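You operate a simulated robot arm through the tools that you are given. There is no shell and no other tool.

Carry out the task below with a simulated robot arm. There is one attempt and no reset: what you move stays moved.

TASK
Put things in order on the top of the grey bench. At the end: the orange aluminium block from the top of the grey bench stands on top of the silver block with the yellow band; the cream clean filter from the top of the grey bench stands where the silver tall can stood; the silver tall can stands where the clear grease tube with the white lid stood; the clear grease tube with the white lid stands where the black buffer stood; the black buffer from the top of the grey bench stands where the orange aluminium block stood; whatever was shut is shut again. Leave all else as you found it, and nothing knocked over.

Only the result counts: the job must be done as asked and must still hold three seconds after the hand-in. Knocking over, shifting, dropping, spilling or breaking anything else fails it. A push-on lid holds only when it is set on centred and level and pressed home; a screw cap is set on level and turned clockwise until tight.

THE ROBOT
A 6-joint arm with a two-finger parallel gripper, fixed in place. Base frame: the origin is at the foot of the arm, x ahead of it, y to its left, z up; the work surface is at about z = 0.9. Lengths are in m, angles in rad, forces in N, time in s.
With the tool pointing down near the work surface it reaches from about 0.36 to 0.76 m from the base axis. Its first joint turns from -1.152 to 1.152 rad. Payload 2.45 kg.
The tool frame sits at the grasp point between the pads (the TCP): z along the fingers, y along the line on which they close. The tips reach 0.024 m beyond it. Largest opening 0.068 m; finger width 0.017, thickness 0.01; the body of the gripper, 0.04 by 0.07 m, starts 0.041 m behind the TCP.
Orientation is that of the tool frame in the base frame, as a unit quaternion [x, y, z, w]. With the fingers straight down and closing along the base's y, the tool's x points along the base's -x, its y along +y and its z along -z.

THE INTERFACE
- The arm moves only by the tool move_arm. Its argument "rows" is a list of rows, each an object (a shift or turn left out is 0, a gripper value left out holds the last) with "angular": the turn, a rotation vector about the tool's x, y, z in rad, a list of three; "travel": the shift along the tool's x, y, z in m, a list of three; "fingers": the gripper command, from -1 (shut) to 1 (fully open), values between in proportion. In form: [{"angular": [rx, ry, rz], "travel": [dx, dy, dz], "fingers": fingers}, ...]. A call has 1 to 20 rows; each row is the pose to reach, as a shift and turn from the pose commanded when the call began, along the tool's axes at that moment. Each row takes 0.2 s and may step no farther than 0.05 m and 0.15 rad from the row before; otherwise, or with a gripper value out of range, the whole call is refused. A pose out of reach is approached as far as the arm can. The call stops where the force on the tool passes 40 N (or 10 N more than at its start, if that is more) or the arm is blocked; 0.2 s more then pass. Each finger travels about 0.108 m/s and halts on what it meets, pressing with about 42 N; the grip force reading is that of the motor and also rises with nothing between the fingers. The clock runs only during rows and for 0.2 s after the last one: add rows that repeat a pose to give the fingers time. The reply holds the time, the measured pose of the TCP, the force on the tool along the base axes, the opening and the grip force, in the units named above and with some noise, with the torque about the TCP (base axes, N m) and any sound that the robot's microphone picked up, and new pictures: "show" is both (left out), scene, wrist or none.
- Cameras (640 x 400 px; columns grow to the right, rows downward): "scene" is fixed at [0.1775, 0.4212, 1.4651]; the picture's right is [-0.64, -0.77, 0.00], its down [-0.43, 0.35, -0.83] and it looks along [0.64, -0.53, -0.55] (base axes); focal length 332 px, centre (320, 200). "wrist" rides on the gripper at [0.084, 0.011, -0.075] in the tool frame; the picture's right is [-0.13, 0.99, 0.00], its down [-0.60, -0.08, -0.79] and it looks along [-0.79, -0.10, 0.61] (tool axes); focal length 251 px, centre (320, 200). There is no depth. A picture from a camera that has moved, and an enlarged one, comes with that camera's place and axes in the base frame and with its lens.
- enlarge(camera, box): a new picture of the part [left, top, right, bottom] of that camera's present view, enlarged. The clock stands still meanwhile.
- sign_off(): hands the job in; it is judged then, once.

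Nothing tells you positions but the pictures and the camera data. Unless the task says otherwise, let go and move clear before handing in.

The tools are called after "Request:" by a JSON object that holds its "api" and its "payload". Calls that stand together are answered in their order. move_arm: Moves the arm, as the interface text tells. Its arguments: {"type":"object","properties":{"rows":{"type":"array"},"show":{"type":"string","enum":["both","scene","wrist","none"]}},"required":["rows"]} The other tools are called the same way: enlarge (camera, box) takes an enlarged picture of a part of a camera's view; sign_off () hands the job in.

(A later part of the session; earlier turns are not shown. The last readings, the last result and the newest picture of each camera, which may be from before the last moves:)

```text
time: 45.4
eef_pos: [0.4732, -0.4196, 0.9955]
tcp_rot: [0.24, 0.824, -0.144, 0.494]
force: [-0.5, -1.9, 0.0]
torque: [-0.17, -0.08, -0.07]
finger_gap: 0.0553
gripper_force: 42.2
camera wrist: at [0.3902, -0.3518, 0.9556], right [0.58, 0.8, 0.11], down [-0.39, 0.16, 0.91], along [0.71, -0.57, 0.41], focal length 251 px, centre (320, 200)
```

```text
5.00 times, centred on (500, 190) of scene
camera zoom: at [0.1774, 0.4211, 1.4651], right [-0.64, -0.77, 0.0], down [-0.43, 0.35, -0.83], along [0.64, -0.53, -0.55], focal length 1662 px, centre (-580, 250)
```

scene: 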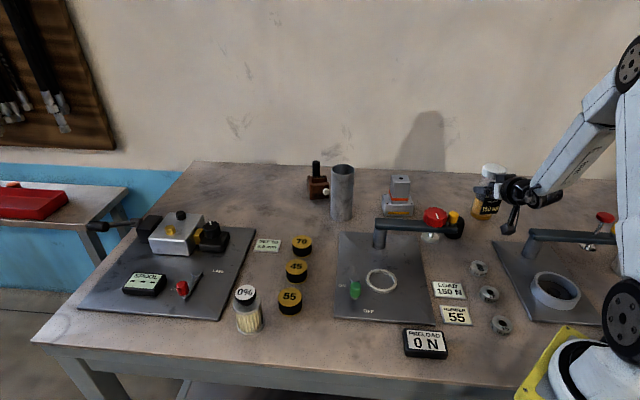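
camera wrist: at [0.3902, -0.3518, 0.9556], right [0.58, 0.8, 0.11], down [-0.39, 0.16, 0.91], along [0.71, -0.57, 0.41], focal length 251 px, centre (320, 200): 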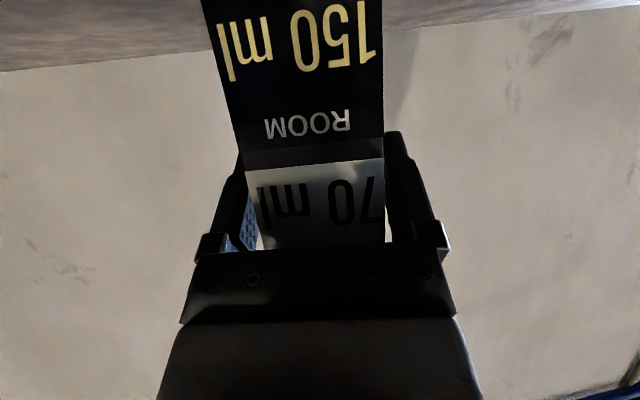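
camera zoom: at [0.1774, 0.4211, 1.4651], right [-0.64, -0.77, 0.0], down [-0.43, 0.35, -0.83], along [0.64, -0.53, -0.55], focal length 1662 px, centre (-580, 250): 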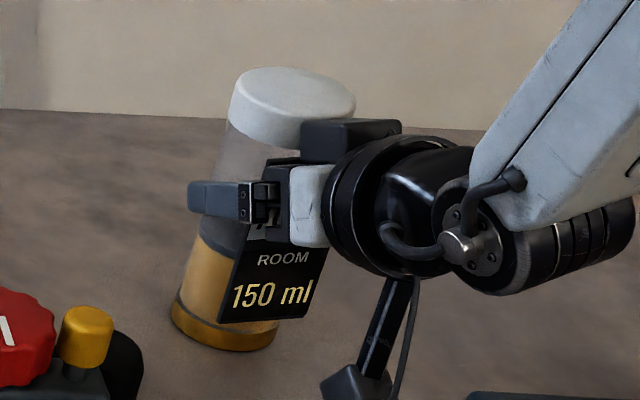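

Tube gripped on its body (55 mm). Lift it straight up.

Request:
{"api": "move_arm", "payload": {"rows": [{"travel": [-0.0088, 0, -0.0047]}, {"travel": [-0.0353, 0, -0.0188]}, {"travel": [-0.0706, 0, -0.0376]}, {"travel": [-0.1059, 0, -0.0564]}, {"travel": [-0.1412, 0, -0.0752]}, {"travel": [-0.1589, 0, -0.0846]}, {"travel": [-0.1589, 0, -0.0846]}]}}

Request:
{"api": "enlarge", "payload": {"camera": "scene", "box": [430, 60, 590, 220]}}

```text
time: 47.0
eef_pos: [0.4745, -0.4181, 1.1755]
tcp_rot: [0.24, 0.823, -0.144, 0.494]
force: [0.4, 0.3, -4.8]
torque: [0.06, 0.04, 0.01]
finger_gap: 0.055
gripper_force: 42.1
camera wrist: at [0.391, -0.3511, 1.1362], right [0.58, 0.8, 0.11], down [-0.39, 0.16, 0.91], along [0.71, -0.57, 0.41], focal length 251 px, centre (320, 200)
```

scene: 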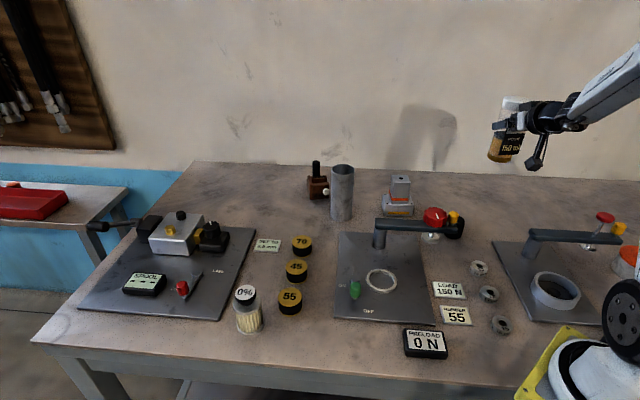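
wrist: 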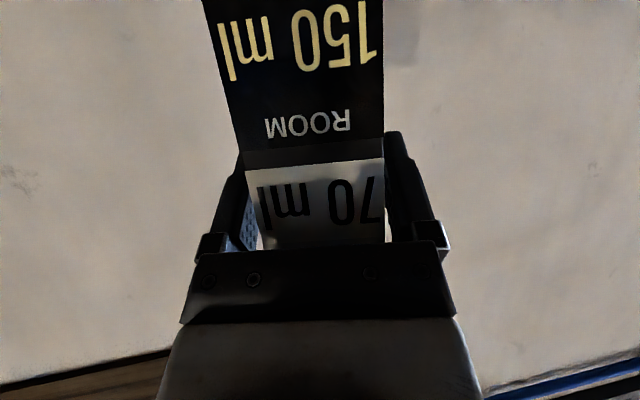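

```text
2.50 times, centred on (510, 140) of scene
camera zoom: at [0.1775, 0.4211, 1.4651], right [-0.64, -0.77, 0.0], down [-0.43, 0.35, -0.83], along [0.64, -0.53, -0.55], focal length 831 px, centre (-155, 350)
```

zoom: 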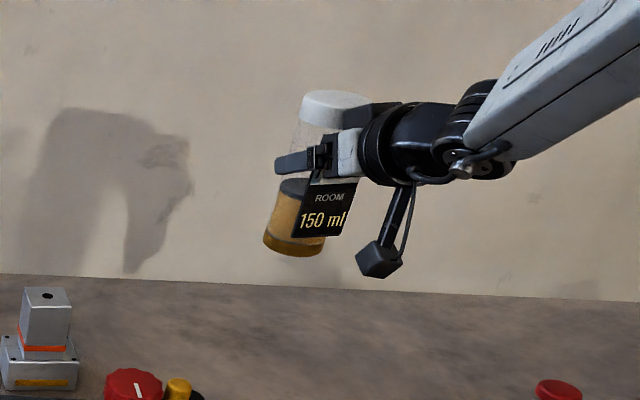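

Tube held securely. Carry it sideways at height toward the buffer's former spot.

Request:
{"api": "move_arm", "payload": {"rows": [{"travel": [0.0006, 0.0443, -0.001]}, {"travel": [0.0011, 0.0886, -0.002]}, {"travel": [0.0017, 0.1328, -0.0031]}, {"travel": [0.0022, 0.1771, -0.0041]}, {"travel": [0.0028, 0.2214, -0.0051]}, {"travel": [0.0034, 0.2657, -0.0061]}, {"travel": [0.0039, 0.31, -0.0072]}, {"travel": [0.0045, 0.3542, -0.0082]}, {"travel": [0.0051, 0.3985, -0.0092]}, {"travel": [0.0056, 0.4428, -0.0102]}, {"travel": [0.0062, 0.4871, -0.0113]}, {"travel": [0.0067, 0.5313, -0.0123]}, {"travel": [0.0073, 0.5756, -0.0133]}, {"travel": [0.0073, 0.5756, -0.0133]}]}}

Request:
{"api": "enlarge", "payload": {"camera": "scene", "box": [200, 60, 400, 270]}}

```text
time: 50.2
eef_pos: [0.71, -0.1106, 1.1002]
tcp_rot: [0.177, 0.918, -0.151, 0.321]
force: [0.6, 1.2, -5.0]
torque: [0.0, 0.0, -0.07]
finger_gap: 0.0548
gripper_force: 41.6
out of reach, approached as far as the arm can: row 4, 5, 6, 7, 8, 9, 10, 11, 12, 13
stopped in row 14: the arm was blocked; the commanded pose is now the measured one
camera wrist: at [0.6134, -0.0526, 1.1003], right [0.51, 0.85, -0.08], down [-0.02, 0.1, 0.99], along [0.86, -0.51, 0.07], focal length 251 px, centre (320, 200)
```

scene: 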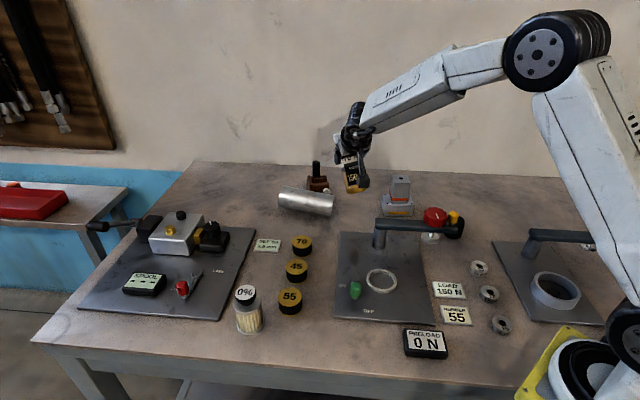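
wrist: 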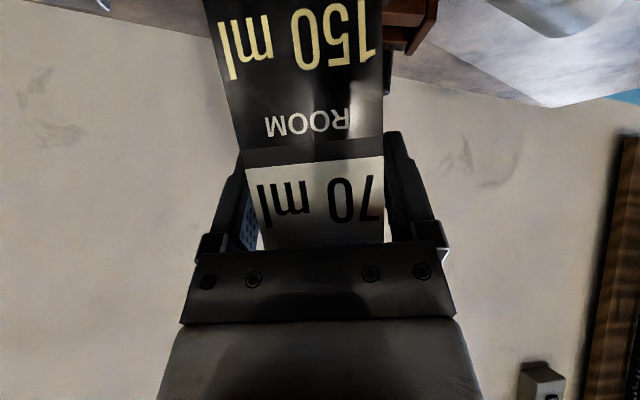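

```text
1.90 times, centred on (300, 165) of scene
camera zoom: at [0.1775, 0.4213, 1.465], right [-0.64, -0.77, 0.0], down [-0.43, 0.35, -0.83], along [0.64, -0.53, -0.55], focal length 633 px, centre (358, 267)
```

zoom: 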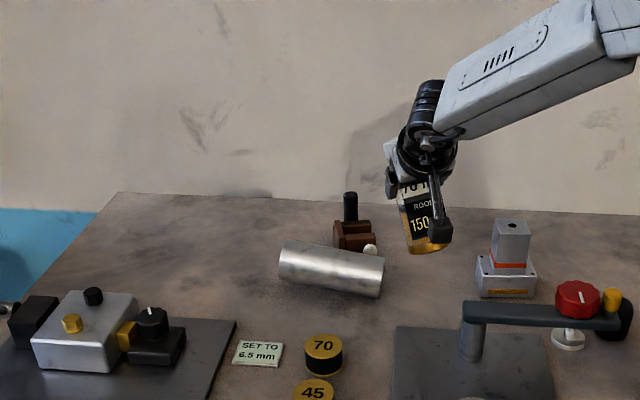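

The arm hit a joint limit on that path, sagged, and the tube knocked the can onto its side. I stop and check for other damage before recovering; the can will need to be stood up again.

Request:
{"api": "move_arm", "payload": {"rows": [{"travel": [-0.0015, -0.0125, -0.0294]}, {"travel": [-0.0029, -0.0251, -0.0588]}, {"travel": [-0.0044, -0.0376, -0.0883]}, {"travel": [-0.0058, -0.0502, -0.1177]}]}}

Request:
{"api": "enlarge", "payload": {"camera": "scene", "box": [240, 140, 440, 260]}}

```text
time: 51.2
eef_pos: [0.6301, -0.1111, 1.2002]
tcp_rot: [0.177, 0.918, -0.15, 0.321]
force: [-0.8, -0.2, -5.0]
torque: [0.06, -0.01, 0.03]
finger_gap: 0.0549
gripper_force: 41.9
camera wrist: at [0.5334, -0.0528, 1.2008], right [0.51, 0.85, -0.08], down [-0.02, 0.1, 0.99], along [0.86, -0.51, 0.07], focal length 251 px, centre (320, 200)
```

scene: 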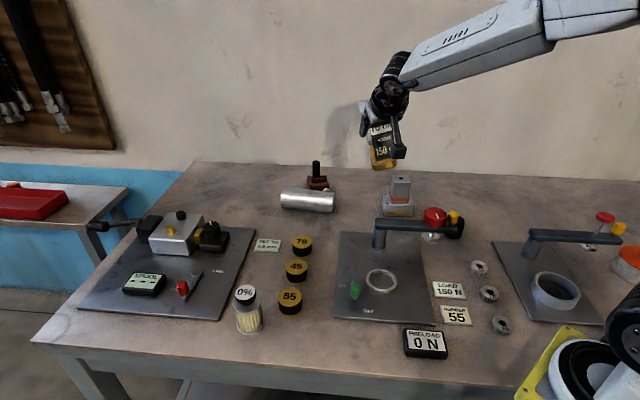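
wrist: 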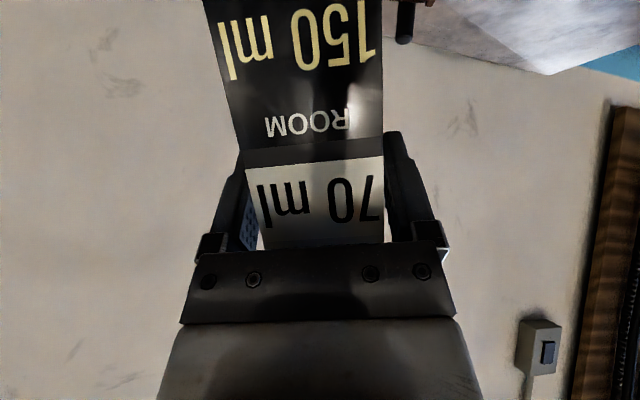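

```text
3.20 times, centred on (340, 200) of scene
camera zoom: at [0.1775, 0.4212, 1.4651], right [-0.64, -0.77, 0.0], down [-0.43, 0.35, -0.83], along [0.64, -0.53, -0.55], focal length 1064 px, centre (256, 200)
```

zoom: 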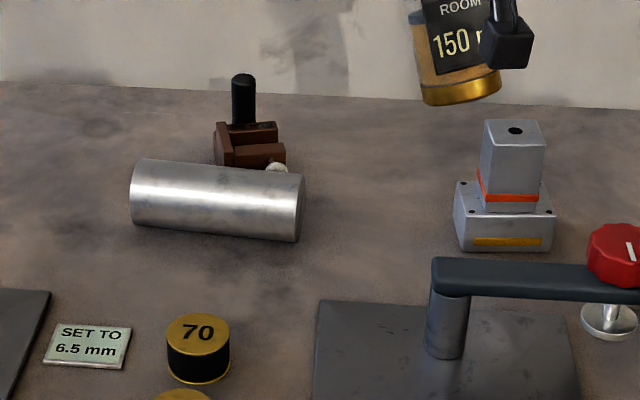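

Request:
{"api": "enlarge", "payload": {"camera": "scene", "box": [220, 140, 380, 240]}}

```text
4.00 times, centred on (300, 190) of scene
camera zoom: at [0.1775, 0.4212, 1.4651], right [-0.64, -0.77, 0.0], down [-0.43, 0.35, -0.83], along [0.64, -0.53, -0.55], focal length 1329 px, centre (400, 240)
```

zoom: 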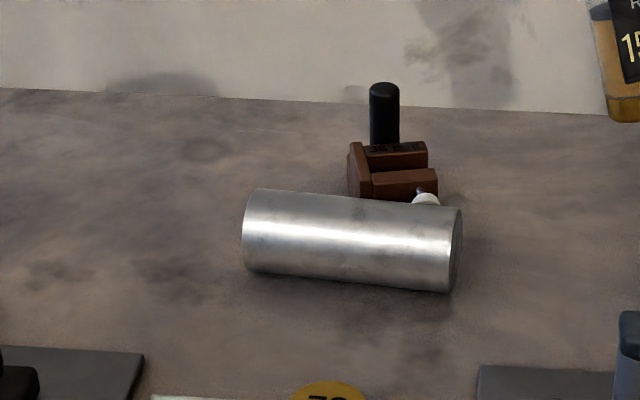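

Only the can was toppled; the vise looks unmoved. I'll first reorient the tube upright up high, turning the hand to the other side (tool pointing +35°), in small steps with checks.

Request:
{"api": "move_arm", "payload": {"rows": [{"angular": [-0.1151, -0.0529, -0.068]}, {"angular": [-0.2302, -0.1057, -0.1361]}, {"angular": [-0.3452, -0.1586, -0.2041]}, {"angular": [-0.4603, -0.2115, -0.2722]}]}}

```text
time: 52.2
eef_pos: [0.6287, -0.093, 1.182]
tcp_rot: [0.016, 0.913, -0.083, 0.399]
force: [0.2, 1.3, -4.6]
torque: [0.04, 0.04, 0.0]
finger_gap: 0.0552
gripper_force: 42.2
out of reach, approached as far as the arm can: row 3, 4
camera wrist: at [0.5181, -0.0719, 1.1695], right [0.18, 0.98, -0.04], down [-0.17, 0.07, 0.98], along [0.97, -0.17, 0.18], focal length 251 px, centre (320, 200)
```

scene: 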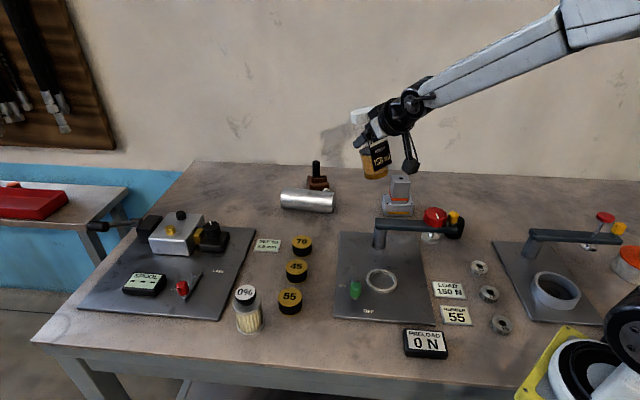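
wrist: 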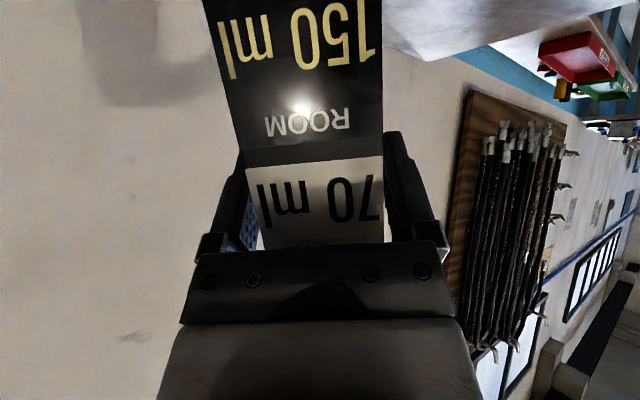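

Request:
{"api": "move_arm", "payload": {"rows": [{"angular": [-0.026, 0.138, 0]}, {"angular": [-0.052, 0.275, 0]}, {"angular": [-0.0785, 0.413, 0]}, {"angular": [-0.105, 0.551, 0]}, {"angular": [-0.131, 0.688, 0]}, {"angular": [-0.157, 0.826, 0]}, {"angular": [-0.157, 0.826, 0]}]}}

```text
time: 53.8
eef_pos: [0.605, -0.0597, 1.1451]
tcp_rot: [0.021, 0.992, -0.126, 0.018]
force: [-0.6, -0.2, -5.9]
torque: [0.02, -0.09, -0.01]
finger_gap: 0.0551
gripper_force: 41.9
out of reach, approached as far as the arm can: row 1, 2, 3, 4, 5, 6, 7
camera wrist: at [0.5204, -0.0259, 1.2104], right [0.17, 0.95, -0.24], down [0.58, 0.1, 0.81], along [0.8, -0.28, -0.53], focal length 251 px, centre (320, 200)
```

scene: 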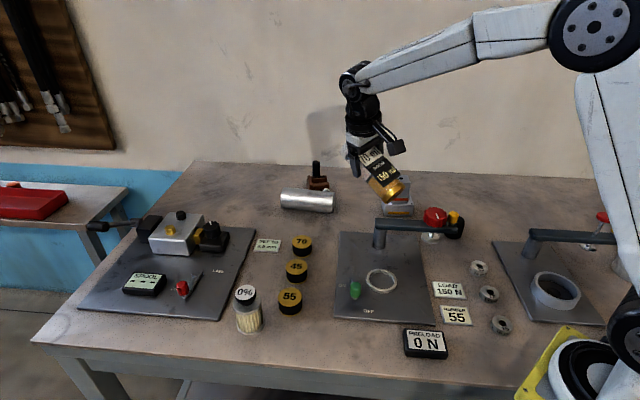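
wrist: 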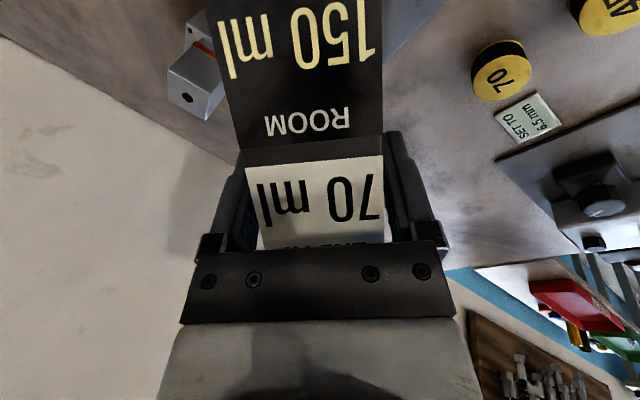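

Request:
{"api": "enlarge", "payload": {"camera": "scene", "box": [310, 40, 470, 220]}}

```text
2.22 times, centred on (390, 130) of scene
camera zoom: at [0.1776, 0.4212, 1.4651], right [-0.64, -0.77, 0.0], down [-0.43, 0.35, -0.83], along [0.64, -0.53, -0.55], focal length 738 px, centre (164, 356)
```

zoom: 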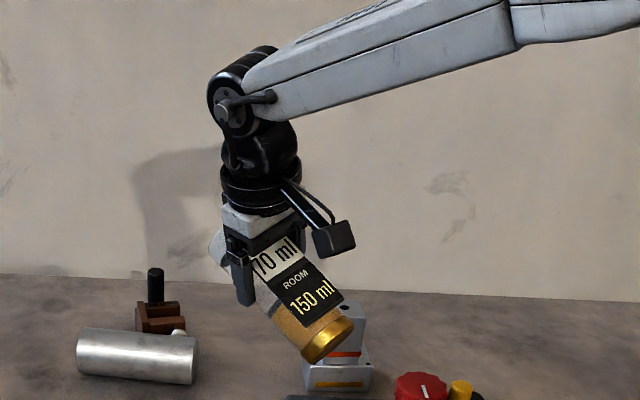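

The forearm roll joint is at its limit (wrist flipped). I'll swing the tool to the right side (azimuth −35°, tilt 62°), which unwinds that joint and brings the tube upright; done high and in two checks.

Request:
{"api": "move_arm", "payload": {"rows": [{"travel": [-0.0006, -0.0037, -0.0145], "angular": [0.0118, -0.117, 0.0785]}, {"travel": [-0.0012, -0.0075, -0.029], "angular": [0.0237, -0.234, 0.157]}, {"travel": [-0.0019, -0.0112, -0.0435], "angular": [0.0355, -0.351, 0.2356]}, {"travel": [-0.0025, -0.015, -0.058], "angular": [0.0473, -0.468, 0.3141]}, {"travel": [-0.0025, -0.015, -0.058], "angular": [0.0473, -0.468, 0.3141]}]}}

```text
time: 55.0
eef_pos: [0.6053, -0.0619, 1.2039]
tcp_rot: [0.146, 0.942, -0.148, 0.265]
force: [-0.2, 0.3, -4.9]
torque: [0.01, -0.03, 0.03]
finger_gap: 0.055
gripper_force: 42.5
camera wrist: at [0.5059, -0.0073, 1.2168], right [0.45, 0.88, -0.13], down [0.1, 0.09, 0.99], along [0.89, -0.46, -0.05], focal length 251 px, centre (320, 200)
```

scene: 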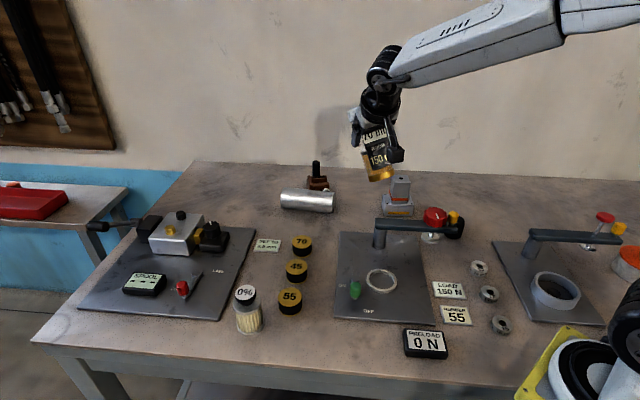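
wrist: 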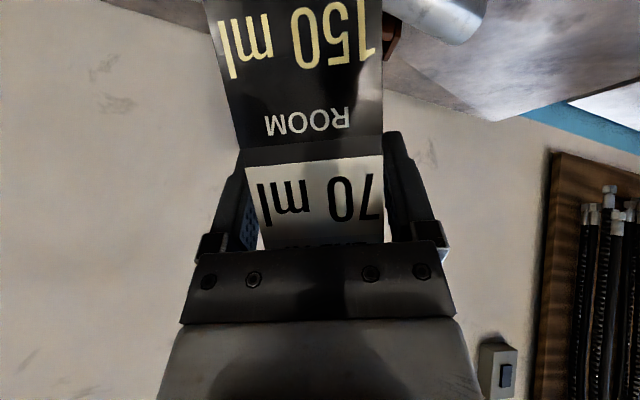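

That works without limits. Continue the second half.

Request:
{"api": "move_arm", "payload": {"rows": [{"angular": [0.0118, -0.117, 0.0785]}, {"angular": [0.0237, -0.234, 0.157]}, {"angular": [0.0355, -0.351, 0.2356]}, {"angular": [0.0473, -0.468, 0.3141]}, {"angular": [0.0473, -0.468, 0.3141]}]}}

```text
time: 56.2
eef_pos: [0.6044, -0.0626, 1.2047]
tcp_rot: [0.257, 0.817, -0.155, 0.492]
force: [0.1, 0.2, -4.8]
torque: [0.04, 0.09, 0.03]
finger_gap: 0.0551
gripper_force: 41.5
camera wrist: at [0.5241, 0.0084, 1.1639], right [0.62, 0.78, 0.11], down [-0.39, 0.17, 0.91], along [0.68, -0.6, 0.41], focal length 251 px, centre (320, 200)
```

scene: 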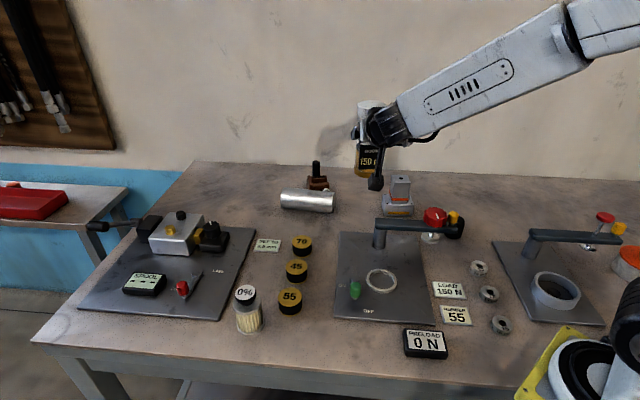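
wrist: 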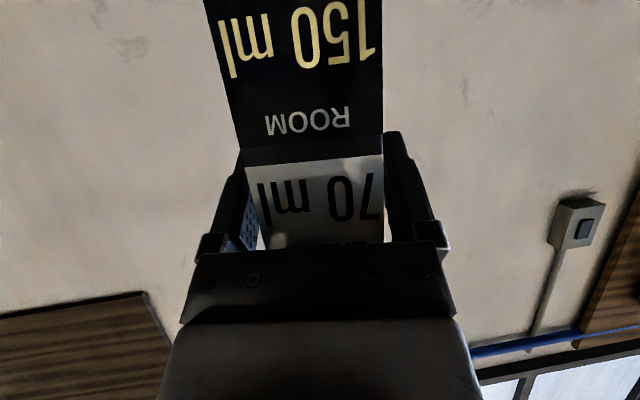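

Tube is upright again with no limit warnings. Move to above the buffer's former spot.

Request:
{"api": "move_arm", "payload": {"rows": [{"travel": [-0.0054, 0.0417, 0.0101]}, {"travel": [-0.0108, 0.0835, 0.0202]}, {"travel": [-0.0161, 0.1252, 0.0303]}], "show": "none"}}

Request:
{"api": "move_arm", "payload": {"rows": [{"travel": [-0.0054, 0.0417, 0.0101]}, {"travel": [-0.0108, 0.0835, 0.0202]}, {"travel": [-0.0108, 0.0835, 0.0202]}]}}

Request:
{"api": "enlarge", "payload": {"camera": "scene", "box": [200, 80, 400, 270]}}

```text
time: 57.0
eef_pos: [0.7049, 0.0195, 1.2044]
tcp_rot: [0.257, 0.818, -0.155, 0.491]
force: [-0.2, 0.7, -5.0]
torque: [0.04, 0.03, 0.01]
finger_gap: 0.0549
gripper_force: 42.0
```

```text
time: 57.8
eef_pos: [0.7707, 0.076, 1.2028]
tcp_rot: [0.257, 0.818, -0.155, 0.491]
force: [0.0, 0.5, -4.6]
torque: [0.03, 0.04, 0.02]
finger_gap: 0.0552
gripper_force: 41.9
camera wrist: at [0.6906, 0.1463, 1.164], right [0.62, 0.78, 0.11], down [-0.39, 0.18, 0.91], along [0.68, -0.6, 0.41], focal length 251 px, centre (320, 200)
```

scene: 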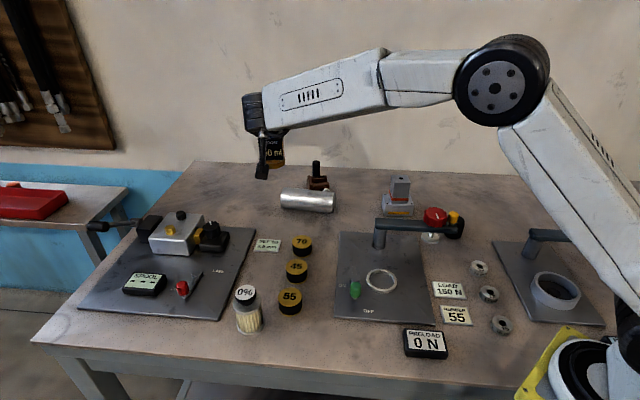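
wrist: 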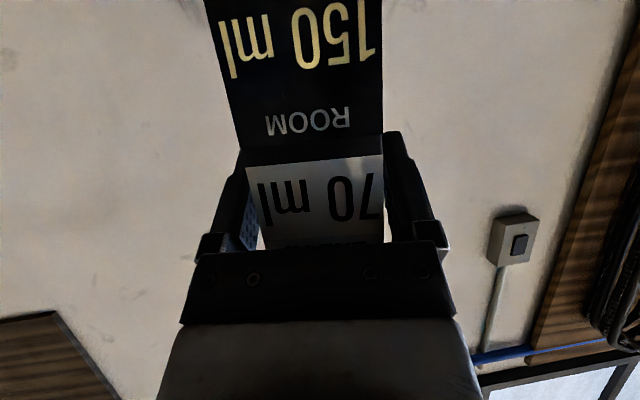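

```text
2.11 times, centred on (300, 175) of scene
camera zoom: at [0.1776, 0.4212, 1.4651], right [-0.64, -0.77, 0.0], down [-0.43, 0.35, -0.83], along [0.64, -0.53, -0.55], focal length 700 px, centre (362, 253)
```

zoom: 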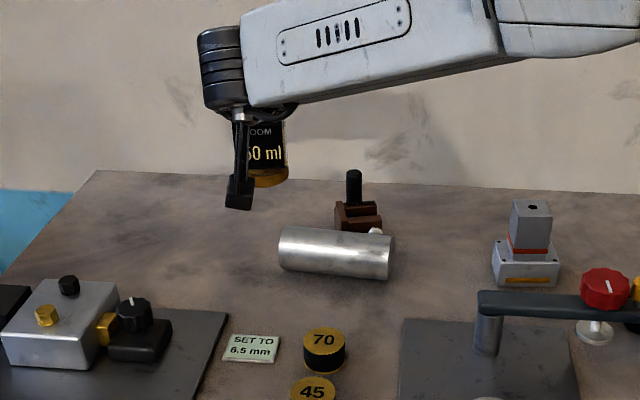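

Request:
{"api": "move_arm", "payload": {"rows": [{"travel": [0.0397, 0, 0.0211]}, {"travel": [0.0795, 0, 0.0423]}, {"travel": [0.1192, 0, 0.0634]}], "show": "none"}}

Request:
{"api": "enlarge", "payload": {"camera": "scene", "box": [200, 120, 360, 260]}}

```text
time: 58.6
eef_pos: [0.7729, 0.0759, 1.0696]
tcp_rot: [0.258, 0.818, -0.155, 0.491]
force: [0.1, 0.0, -3.9]
torque: [0.04, 0.02, 0.01]
finger_gap: 0.0549
gripper_force: 41.8
```

```text
2.86 times, centred on (280, 190) of scene
camera zoom: at [0.1776, 0.4212, 1.4651], right [-0.64, -0.77, 0.0], down [-0.43, 0.35, -0.83], along [0.64, -0.53, -0.55], focal length 950 px, centre (434, 229)
```

zoom: 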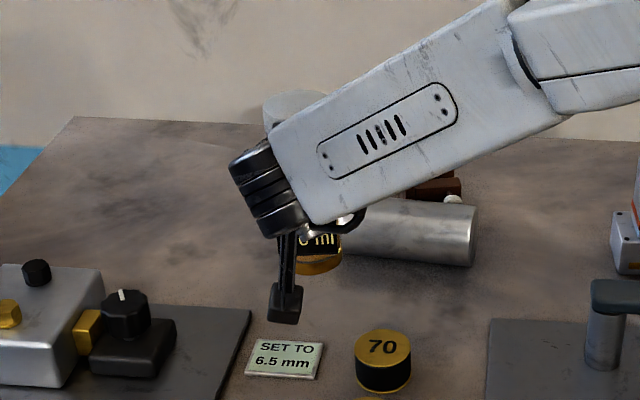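

Request:
{"api": "move_arm", "payload": {"rows": [{"travel": [0.0265, 0, 0.0141]}, {"travel": [0.0486, 0, 0.0258]}, {"travel": [0.0583, 0, 0.031]}, {"travel": [0.0583, 0, 0.031]}]}}

Request:
{"api": "enlarge", "payload": {"camera": "scene", "box": [220, 160, 340, 260]}}

Request:
{"api": "enlarge", "payload": {"camera": "wrist", "box": [100, 0, 540, 160]}}

```text
time: 59.6
eef_pos: [0.7707, 0.0739, 1.0019]
tcp_rot: [0.257, 0.818, -0.154, 0.491]
force: [0.0, -0.3, -4.9]
torque: [0.03, 0.05, -0.02]
finger_gap: 0.055
gripper_force: 41.5
camera wrist: at [0.6908, 0.1449, 0.9635], right [0.62, 0.78, 0.11], down [-0.39, 0.18, 0.91], along [0.68, -0.6, 0.41], focal length 251 px, centre (320, 200)
```

scene: 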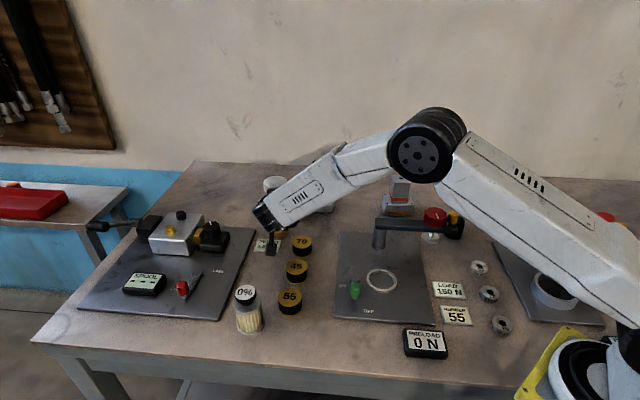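
wrist: 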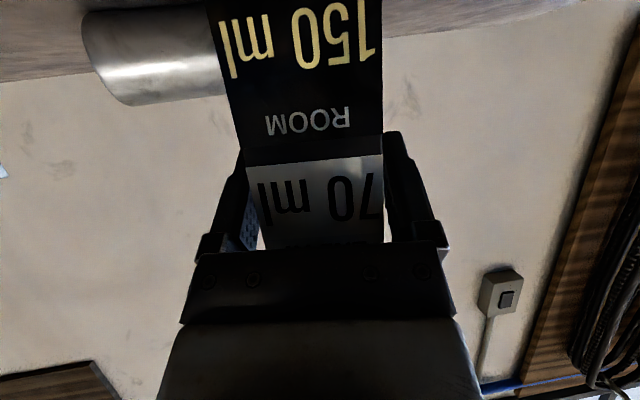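

```text
4.00 times, centred on (280, 210) of scene
camera zoom: at [0.1776, 0.4212, 1.4651], right [-0.64, -0.77, 0.0], down [-0.43, 0.35, -0.83], along [0.64, -0.53, -0.55], focal length 1329 px, centre (480, 160)
```

zoom: 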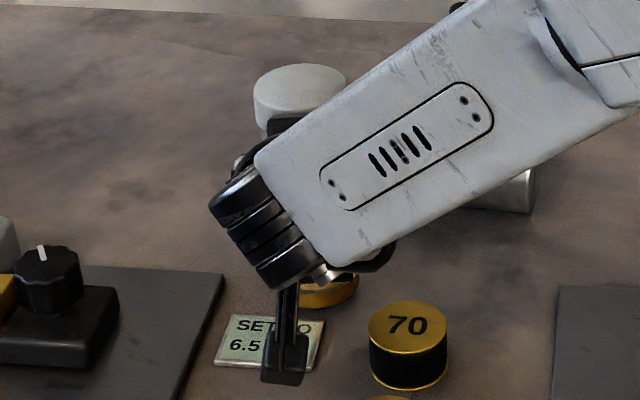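

```text
1.45 times, centred on (320, 80) of wrist
camera zoom: at [0.6908, 0.1449, 0.9635], right [0.62, 0.78, 0.11], down [-0.39, 0.18, 0.91], along [0.68, -0.6, 0.41], focal length 366 px, centre (320, 374)
```

zoom: 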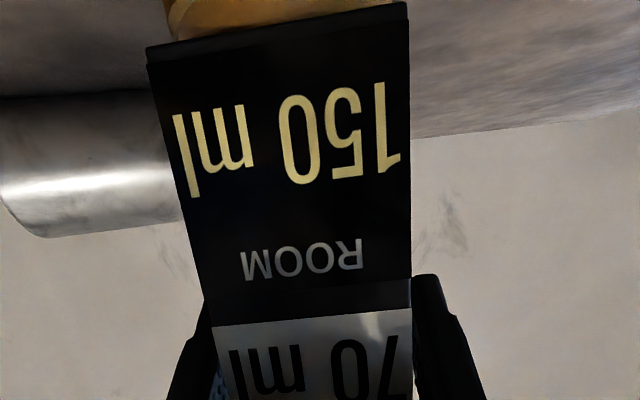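

Request:
{"api": "move_arm", "payload": {"rows": [{"travel": [0.0013, -0.0003, 0.0029]}, {"travel": [0.0035, -0.0003, 0.004]}, {"travel": [0.0044, -0.0003, 0.0045]}], "show": "none"}}

```text
time: 60.4
eef_pos: [0.7726, 0.0753, 0.9969]
tcp_rot: [0.258, 0.817, -0.155, 0.492]
force: [-0.8, 0.6, -5.1]
torque: [0.04, 0.06, -0.02]
finger_gap: 0.0549
gripper_force: 42.0
```

Request:
{"api": "move_arm", "payload": {"rows": [{"travel": [0.0009, 0, 0.0005]}, {"travel": [0.0018, 0, 0.0009]}], "show": "none"}}

Request:
{"api": "enlarge", "payload": {"camera": "scene", "box": [220, 160, 340, 260]}}

```text
time: 61.0
eef_pos: [0.7729, 0.0726, 0.9958]
tcp_rot: [0.258, 0.817, -0.155, 0.492]
force: [-1.1, 0.1, -0.2]
torque: [-0.16, 0.02, -0.06]
finger_gap: 0.0552
gripper_force: 41.9
```

```text
4.00 times, centred on (280, 210) of scene
camera zoom: at [0.1774, 0.4212, 1.4651], right [-0.64, -0.77, 0.0], down [-0.43, 0.35, -0.83], along [0.64, -0.53, -0.55], focal length 1329 px, centre (480, 160)
```

zoom: 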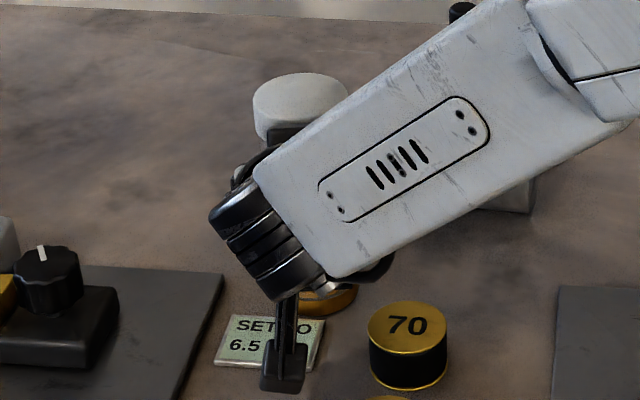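

Table contact confirmed. Open and back straight out along the approach direction, then rise.

Request:
{"api": "move_arm", "payload": {"rows": [{"fingers": 0.3}, {"fingers": 1}, {"fingers": 1}, {"fingers": 1, "travel": [0.0047, 0, -0.0088]}, {"travel": [0.0141, 0, -0.0265]}, {"travel": [0.0258, 0, -0.0486]}, {"travel": [0.0258, 0, -0.0486]}]}}

Request:
{"api": "enlarge", "payload": {"camera": "wrist", "box": [100, 0, 540, 260]}}

```text
time: 62.6
eef_pos: [0.7263, 0.1053, 0.9937]
tcp_rot: [0.258, 0.818, -0.155, 0.491]
force: [0.5, -0.5, 1.0]
torque: [-0.01, -0.01, 0.01]
finger_gap: 0.0681
gripper_force: 0.0
camera wrist: at [0.6473, 0.1761, 0.9546], right [0.62, 0.78, 0.11], down [-0.39, 0.17, 0.91], along [0.68, -0.6, 0.41], focal length 251 px, centre (320, 200)
```

scene: 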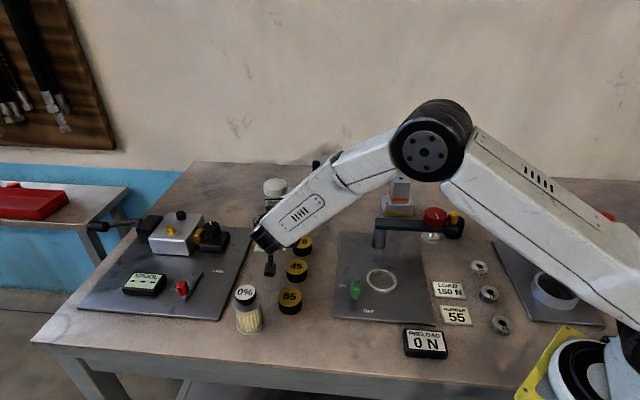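
wrist: 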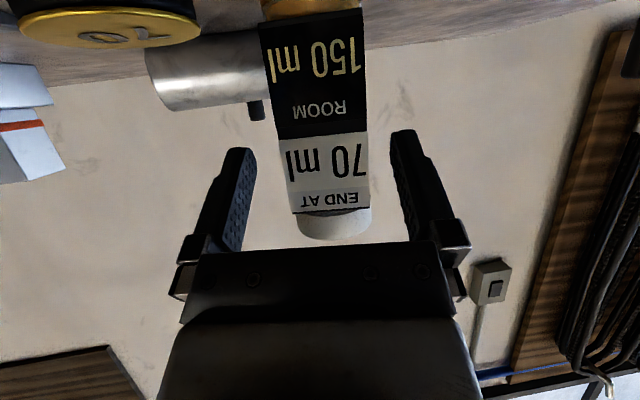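

```text
1.45 times, centred on (320, 130) of wrist
camera zoom: at [0.6473, 0.1761, 0.9546], right [0.62, 0.78, 0.11], down [-0.39, 0.17, 0.91], along [0.68, -0.6, 0.41], focal length 366 px, centre (320, 302)
```

zoom: 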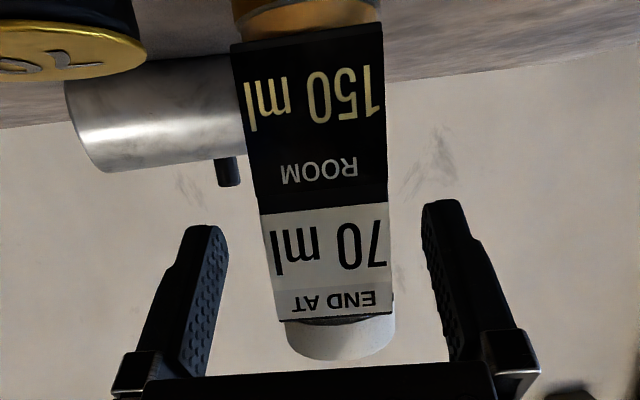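

Tube stands at the buffer's former spot. Rise clear.

Request:
{"api": "move_arm", "payload": {"rows": [{"travel": [-0.0362, 0, -0.0192]}, {"travel": [-0.0724, 0, -0.0385]}, {"travel": [-0.1086, 0, -0.0577]}, {"travel": [-0.1448, 0, -0.077]}, {"travel": [-0.181, 0, -0.0962]}], "show": "scene"}}

Request:
{"api": "enlarge", "payload": {"camera": "scene", "box": [220, 160, 340, 260]}}

```text
time: 63.8
eef_pos: [0.7258, 0.1065, 1.2001]
tcp_rot: [0.257, 0.817, -0.155, 0.491]
force: [-0.4, 0.2, 0.3]
torque: [0.0, 0.0, 0.01]
finger_gap: 0.0681
gripper_force: 0.0
```

scene: 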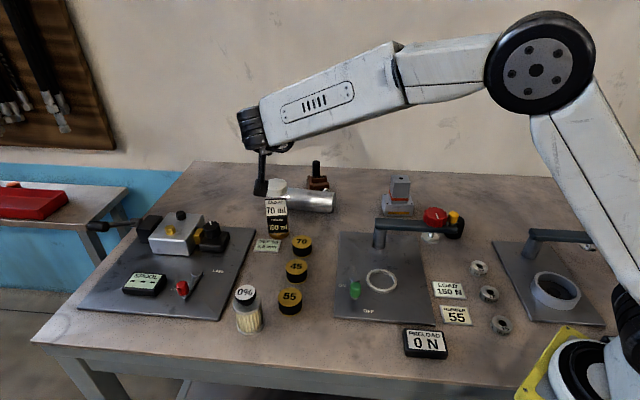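

```text
4.00 times, centred on (280, 210) of scene
camera zoom: at [0.1774, 0.4212, 1.4651], right [-0.64, -0.77, 0.0], down [-0.43, 0.35, -0.83], along [0.64, -0.53, -0.55], focal length 1329 px, centre (480, 160)
```

zoom: 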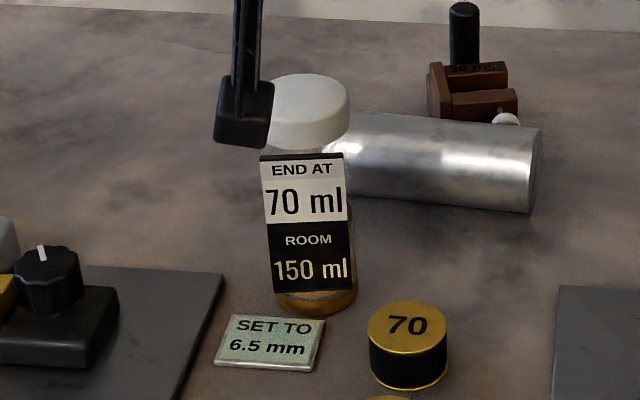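

Tube stands upright, clear of the plate. Now I unwind the wrist: swing the tool forward/up in the arm's plane, then down.

Request:
{"api": "move_arm", "payload": {"rows": [{"travel": [0.0021, -0.0246, -0.0039], "angular": [-0.0983, -0.0648, -0.0291]}, {"travel": [0.0042, -0.0491, -0.0079], "angular": [-0.1965, -0.1296, -0.0582]}, {"travel": [0.0063, -0.0737, -0.0118], "angular": [-0.2948, -0.1944, -0.0873]}, {"travel": [0.0083, -0.0982, -0.0157], "angular": [-0.393, -0.2591, -0.1164]}, {"travel": [0.0104, -0.1228, -0.0197], "angular": [-0.4913, -0.3239, -0.1455]}, {"travel": [0.0125, -0.1473, -0.0236], "angular": [-0.5895, -0.3887, -0.1746]}, {"travel": [0.0125, -0.1473, -0.0236], "angular": [-0.5895, -0.3887, -0.1746]}], "show": "scene"}}

```text
time: 65.4
eef_pos: [0.6207, -0.0007, 1.1993]
tcp_rot: [0.001, 0.737, -0.001, 0.676]
force: [0.0, -0.3, -0.2]
torque: [-0.03, -0.01, 0.03]
finger_gap: 0.0682
gripper_force: 0.0
```

scene: 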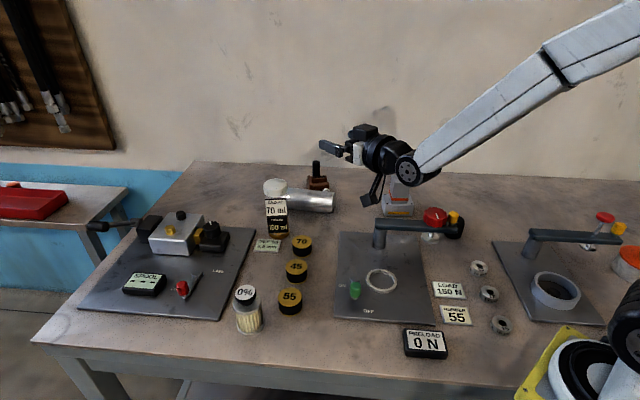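

Request:
{"api": "move_arm", "payload": {"rows": [{"angular": [0, 0.14, 0]}, {"angular": [0, 0.28, 0]}, {"angular": [0, 0.42, 0]}, {"angular": [0, 0.56, 0]}, {"angular": [0, 0.7, 0]}, {"angular": [0, 0.84, 0]}, {"angular": [0, 0.98, 0]}, {"angular": [0, 1.12, 0]}, {"angular": [0, 1.26, 0]}, {"angular": [0, 1.26, 0]}]}}

Request:
{"api": "enlarge", "payload": {"camera": "wrist", "box": [180, 0, 460, 160]}}

Request:
{"api": "enlarge", "payload": {"camera": "scene", "box": [260, 150, 380, 230]}}

```text
time: 67.6
eef_pos: [0.6215, 0.0013, 1.1996]
tcp_rot: [0.001, 0.994, 0.0, 0.111]
force: [0.3, 0.6, -0.2]
torque: [-0.02, 0.04, 0.0]
finger_gap: 0.0681
gripper_force: 0.0
camera wrist: at [0.5226, 0.0132, 1.2546], right [0.13, 0.99, 0.03], down [0.41, -0.08, 0.91], along [0.9, -0.1, -0.42], focal length 251 px, centre (320, 200)
```

scene: 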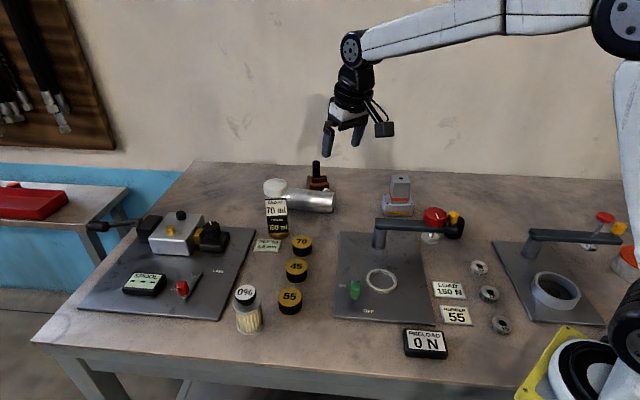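
wrist: 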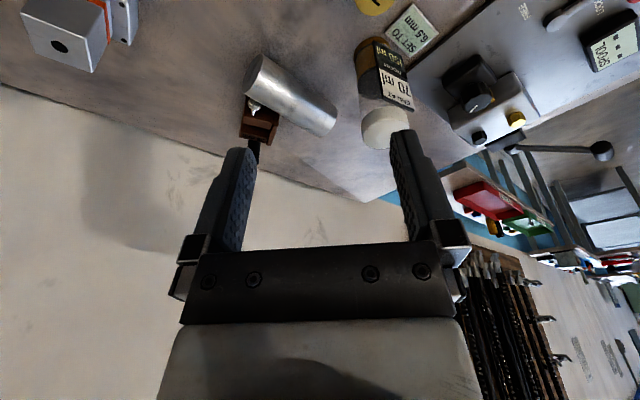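

```text
2.29 times, centred on (320, 80) of wrist
camera zoom: at [0.5226, 0.0132, 1.2546], right [0.13, 0.99, 0.03], down [0.41, -0.08, 0.91], along [0.9, -0.1, -0.42], focal length 575 px, centre (320, 474)
```

zoom: 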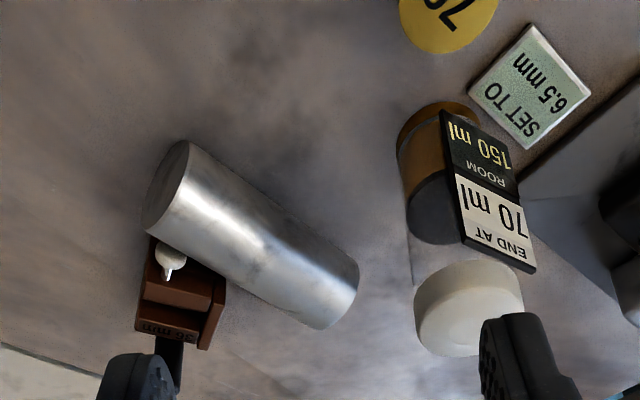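

```text
5.00 times, centred on (320, 190) of scene
camera zoom: at [0.1775, 0.4212, 1.4651], right [-0.64, -0.77, 0.0], down [-0.43, 0.35, -0.83], along [0.64, -0.53, -0.55], focal length 1662 px, centre (320, 250)
```

zoom: 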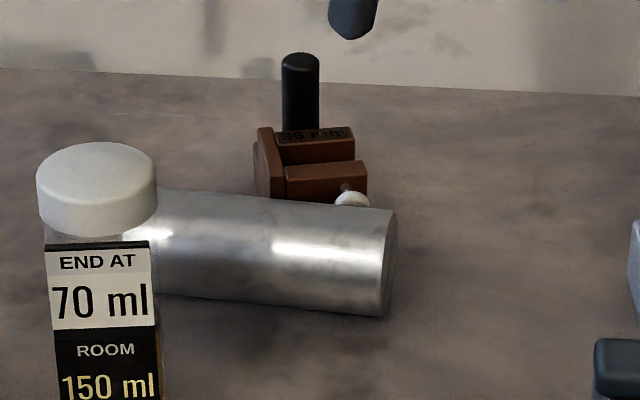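

Wrist is back to normal. The can lies with its closed bottom near (0.77, -0.10), open end away. I plan to grip its bottom end, drag it gently away from the vise, then regrasp it. First a closer look.

Request:
{"api": "move_arm", "payload": {"rows": [{"travel": [-0.0109, -0.025, 0.0229], "angular": [-0.0322, -0.0202, -0.1098]}, {"travel": [-0.0218, -0.05, 0.0459], "angular": [-0.0644, -0.0405, -0.2197]}, {"travel": [-0.0327, -0.075, 0.0688], "angular": [-0.0967, -0.0607, -0.3295]}, {"travel": [-0.0435, -0.1001, 0.0918], "angular": [-0.1289, -0.0809, -0.4393]}, {"travel": [-0.0544, -0.1251, 0.1147], "angular": [-0.1611, -0.1012, -0.5492]}, {"travel": [-0.0653, -0.1501, 0.1377], "angular": [-0.1933, -0.1214, -0.659]}, {"travel": [-0.0653, -0.1501, 0.1377], "angular": [-0.1933, -0.1214, -0.659]}]}}

Request:
{"api": "enlarge", "payload": {"camera": "wrist", "box": [200, 0, 440, 180]}}

Request:
{"api": "enlarge", "payload": {"camera": "scene", "box": [260, 120, 420, 230]}}

```text
time: 69.2
eef_pos: [0.7163, -0.1501, 1.0806]
tcp_rot: [-0.332, 0.927, 0.058, 0.164]
force: [-0.9, 0.7, 0.1]
torque: [-0.02, 0.03, 0.01]
finger_gap: 0.068
gripper_force: 0.0
camera wrist: at [0.6284, -0.2066, 1.1217], right [-0.54, 0.84, 0.04], down [0.28, 0.13, 0.95], along [0.8, 0.52, -0.3], focal length 251 px, centre (320, 200)
```

scene: 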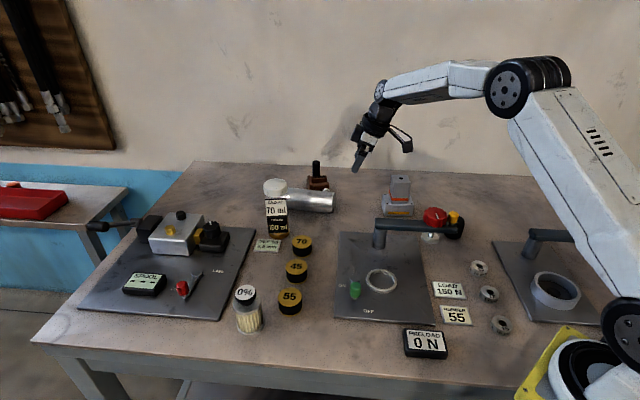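
wrist: 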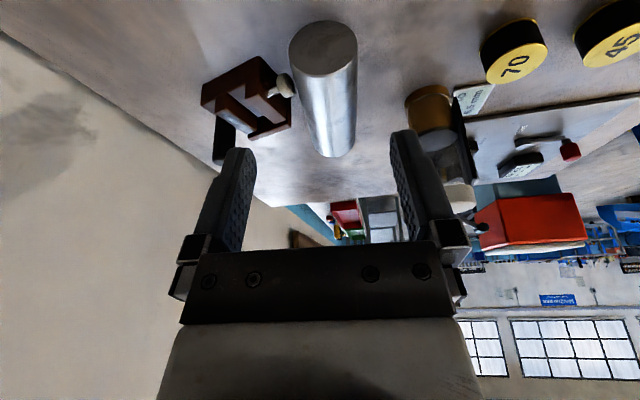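

```text
2.22 times, centred on (320, 90) of wrist
camera zoom: at [0.6284, -0.2066, 1.1217], right [-0.54, 0.84, 0.04], down [0.28, 0.13, 0.95], along [0.8, 0.52, -0.3], focal length 559 px, centre (320, 444)
```

zoom: 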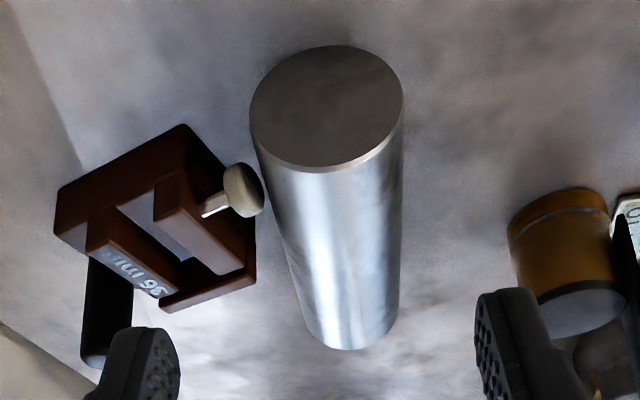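

```text
3.64 times, centred on (340, 175) of scene
camera zoom: at [0.1775, 0.4212, 1.4651], right [-0.64, -0.77, 0.0], down [-0.43, 0.35, -0.83], along [0.64, -0.53, -0.55], focal length 1208 px, centre (247, 291)
```

zoom: 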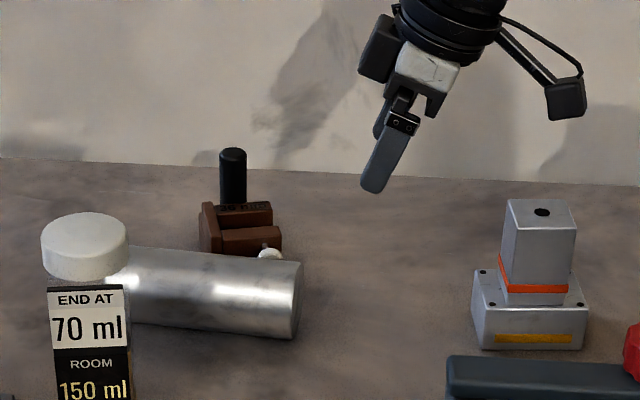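

Clear view: the can's closed bottom faces me, with the vise's ball close to its left side. I line up with the can's end and approach along the tool axis.

Request:
{"api": "move_arm", "payload": {"rows": [{"travel": [-0.0154, 0.0026, 0.0056]}, {"travel": [-0.0154, 0.0026, 0.04]}, {"travel": [-0.0154, 0.0026, 0.075]}, {"travel": [-0.0154, 0.0026, 0.1]}, {"travel": [-0.0154, 0.0026, 0.1]}]}}

Request:
{"api": "enlarge", "payload": {"camera": "wrist", "box": [200, 0, 440, 200]}}

```text
time: 70.4
eef_pos: [0.7532, -0.1157, 0.9928]
tcp_rot: [-0.331, 0.927, 0.057, 0.165]
force: [-0.6, -0.5, 0.9]
torque: [-0.01, 0.01, -0.01]
finger_gap: 0.068
gripper_force: 0.1
camera wrist: at [0.6645, -0.1729, 1.0333], right [-0.53, 0.84, 0.04], down [0.28, 0.13, 0.95], along [0.8, 0.52, -0.3], focal length 251 px, centre (320, 200)
```

scene: 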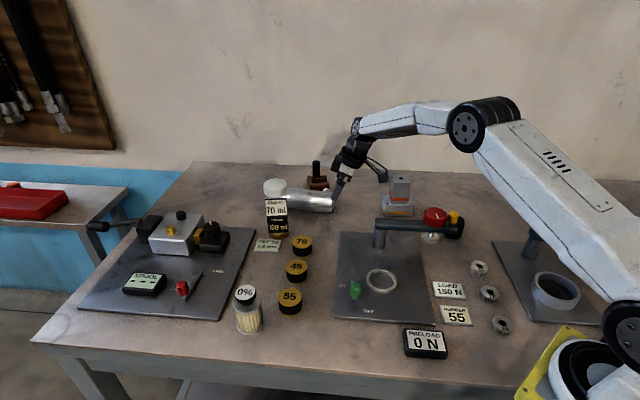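
wrist: 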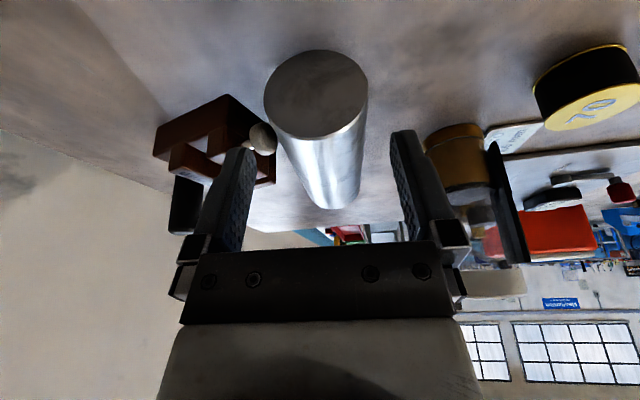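

```text
2.00 times, centred on (320, 100) of wrist
camera zoom: at [0.6645, -0.1729, 1.0333], right [-0.53, 0.84, 0.04], down [0.28, 0.13, 0.95], along [0.8, 0.52, -0.3], focal length 503 px, centre (320, 400)
```

zoom: 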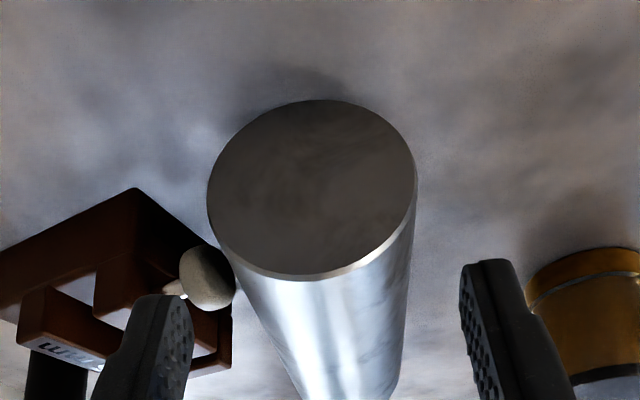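

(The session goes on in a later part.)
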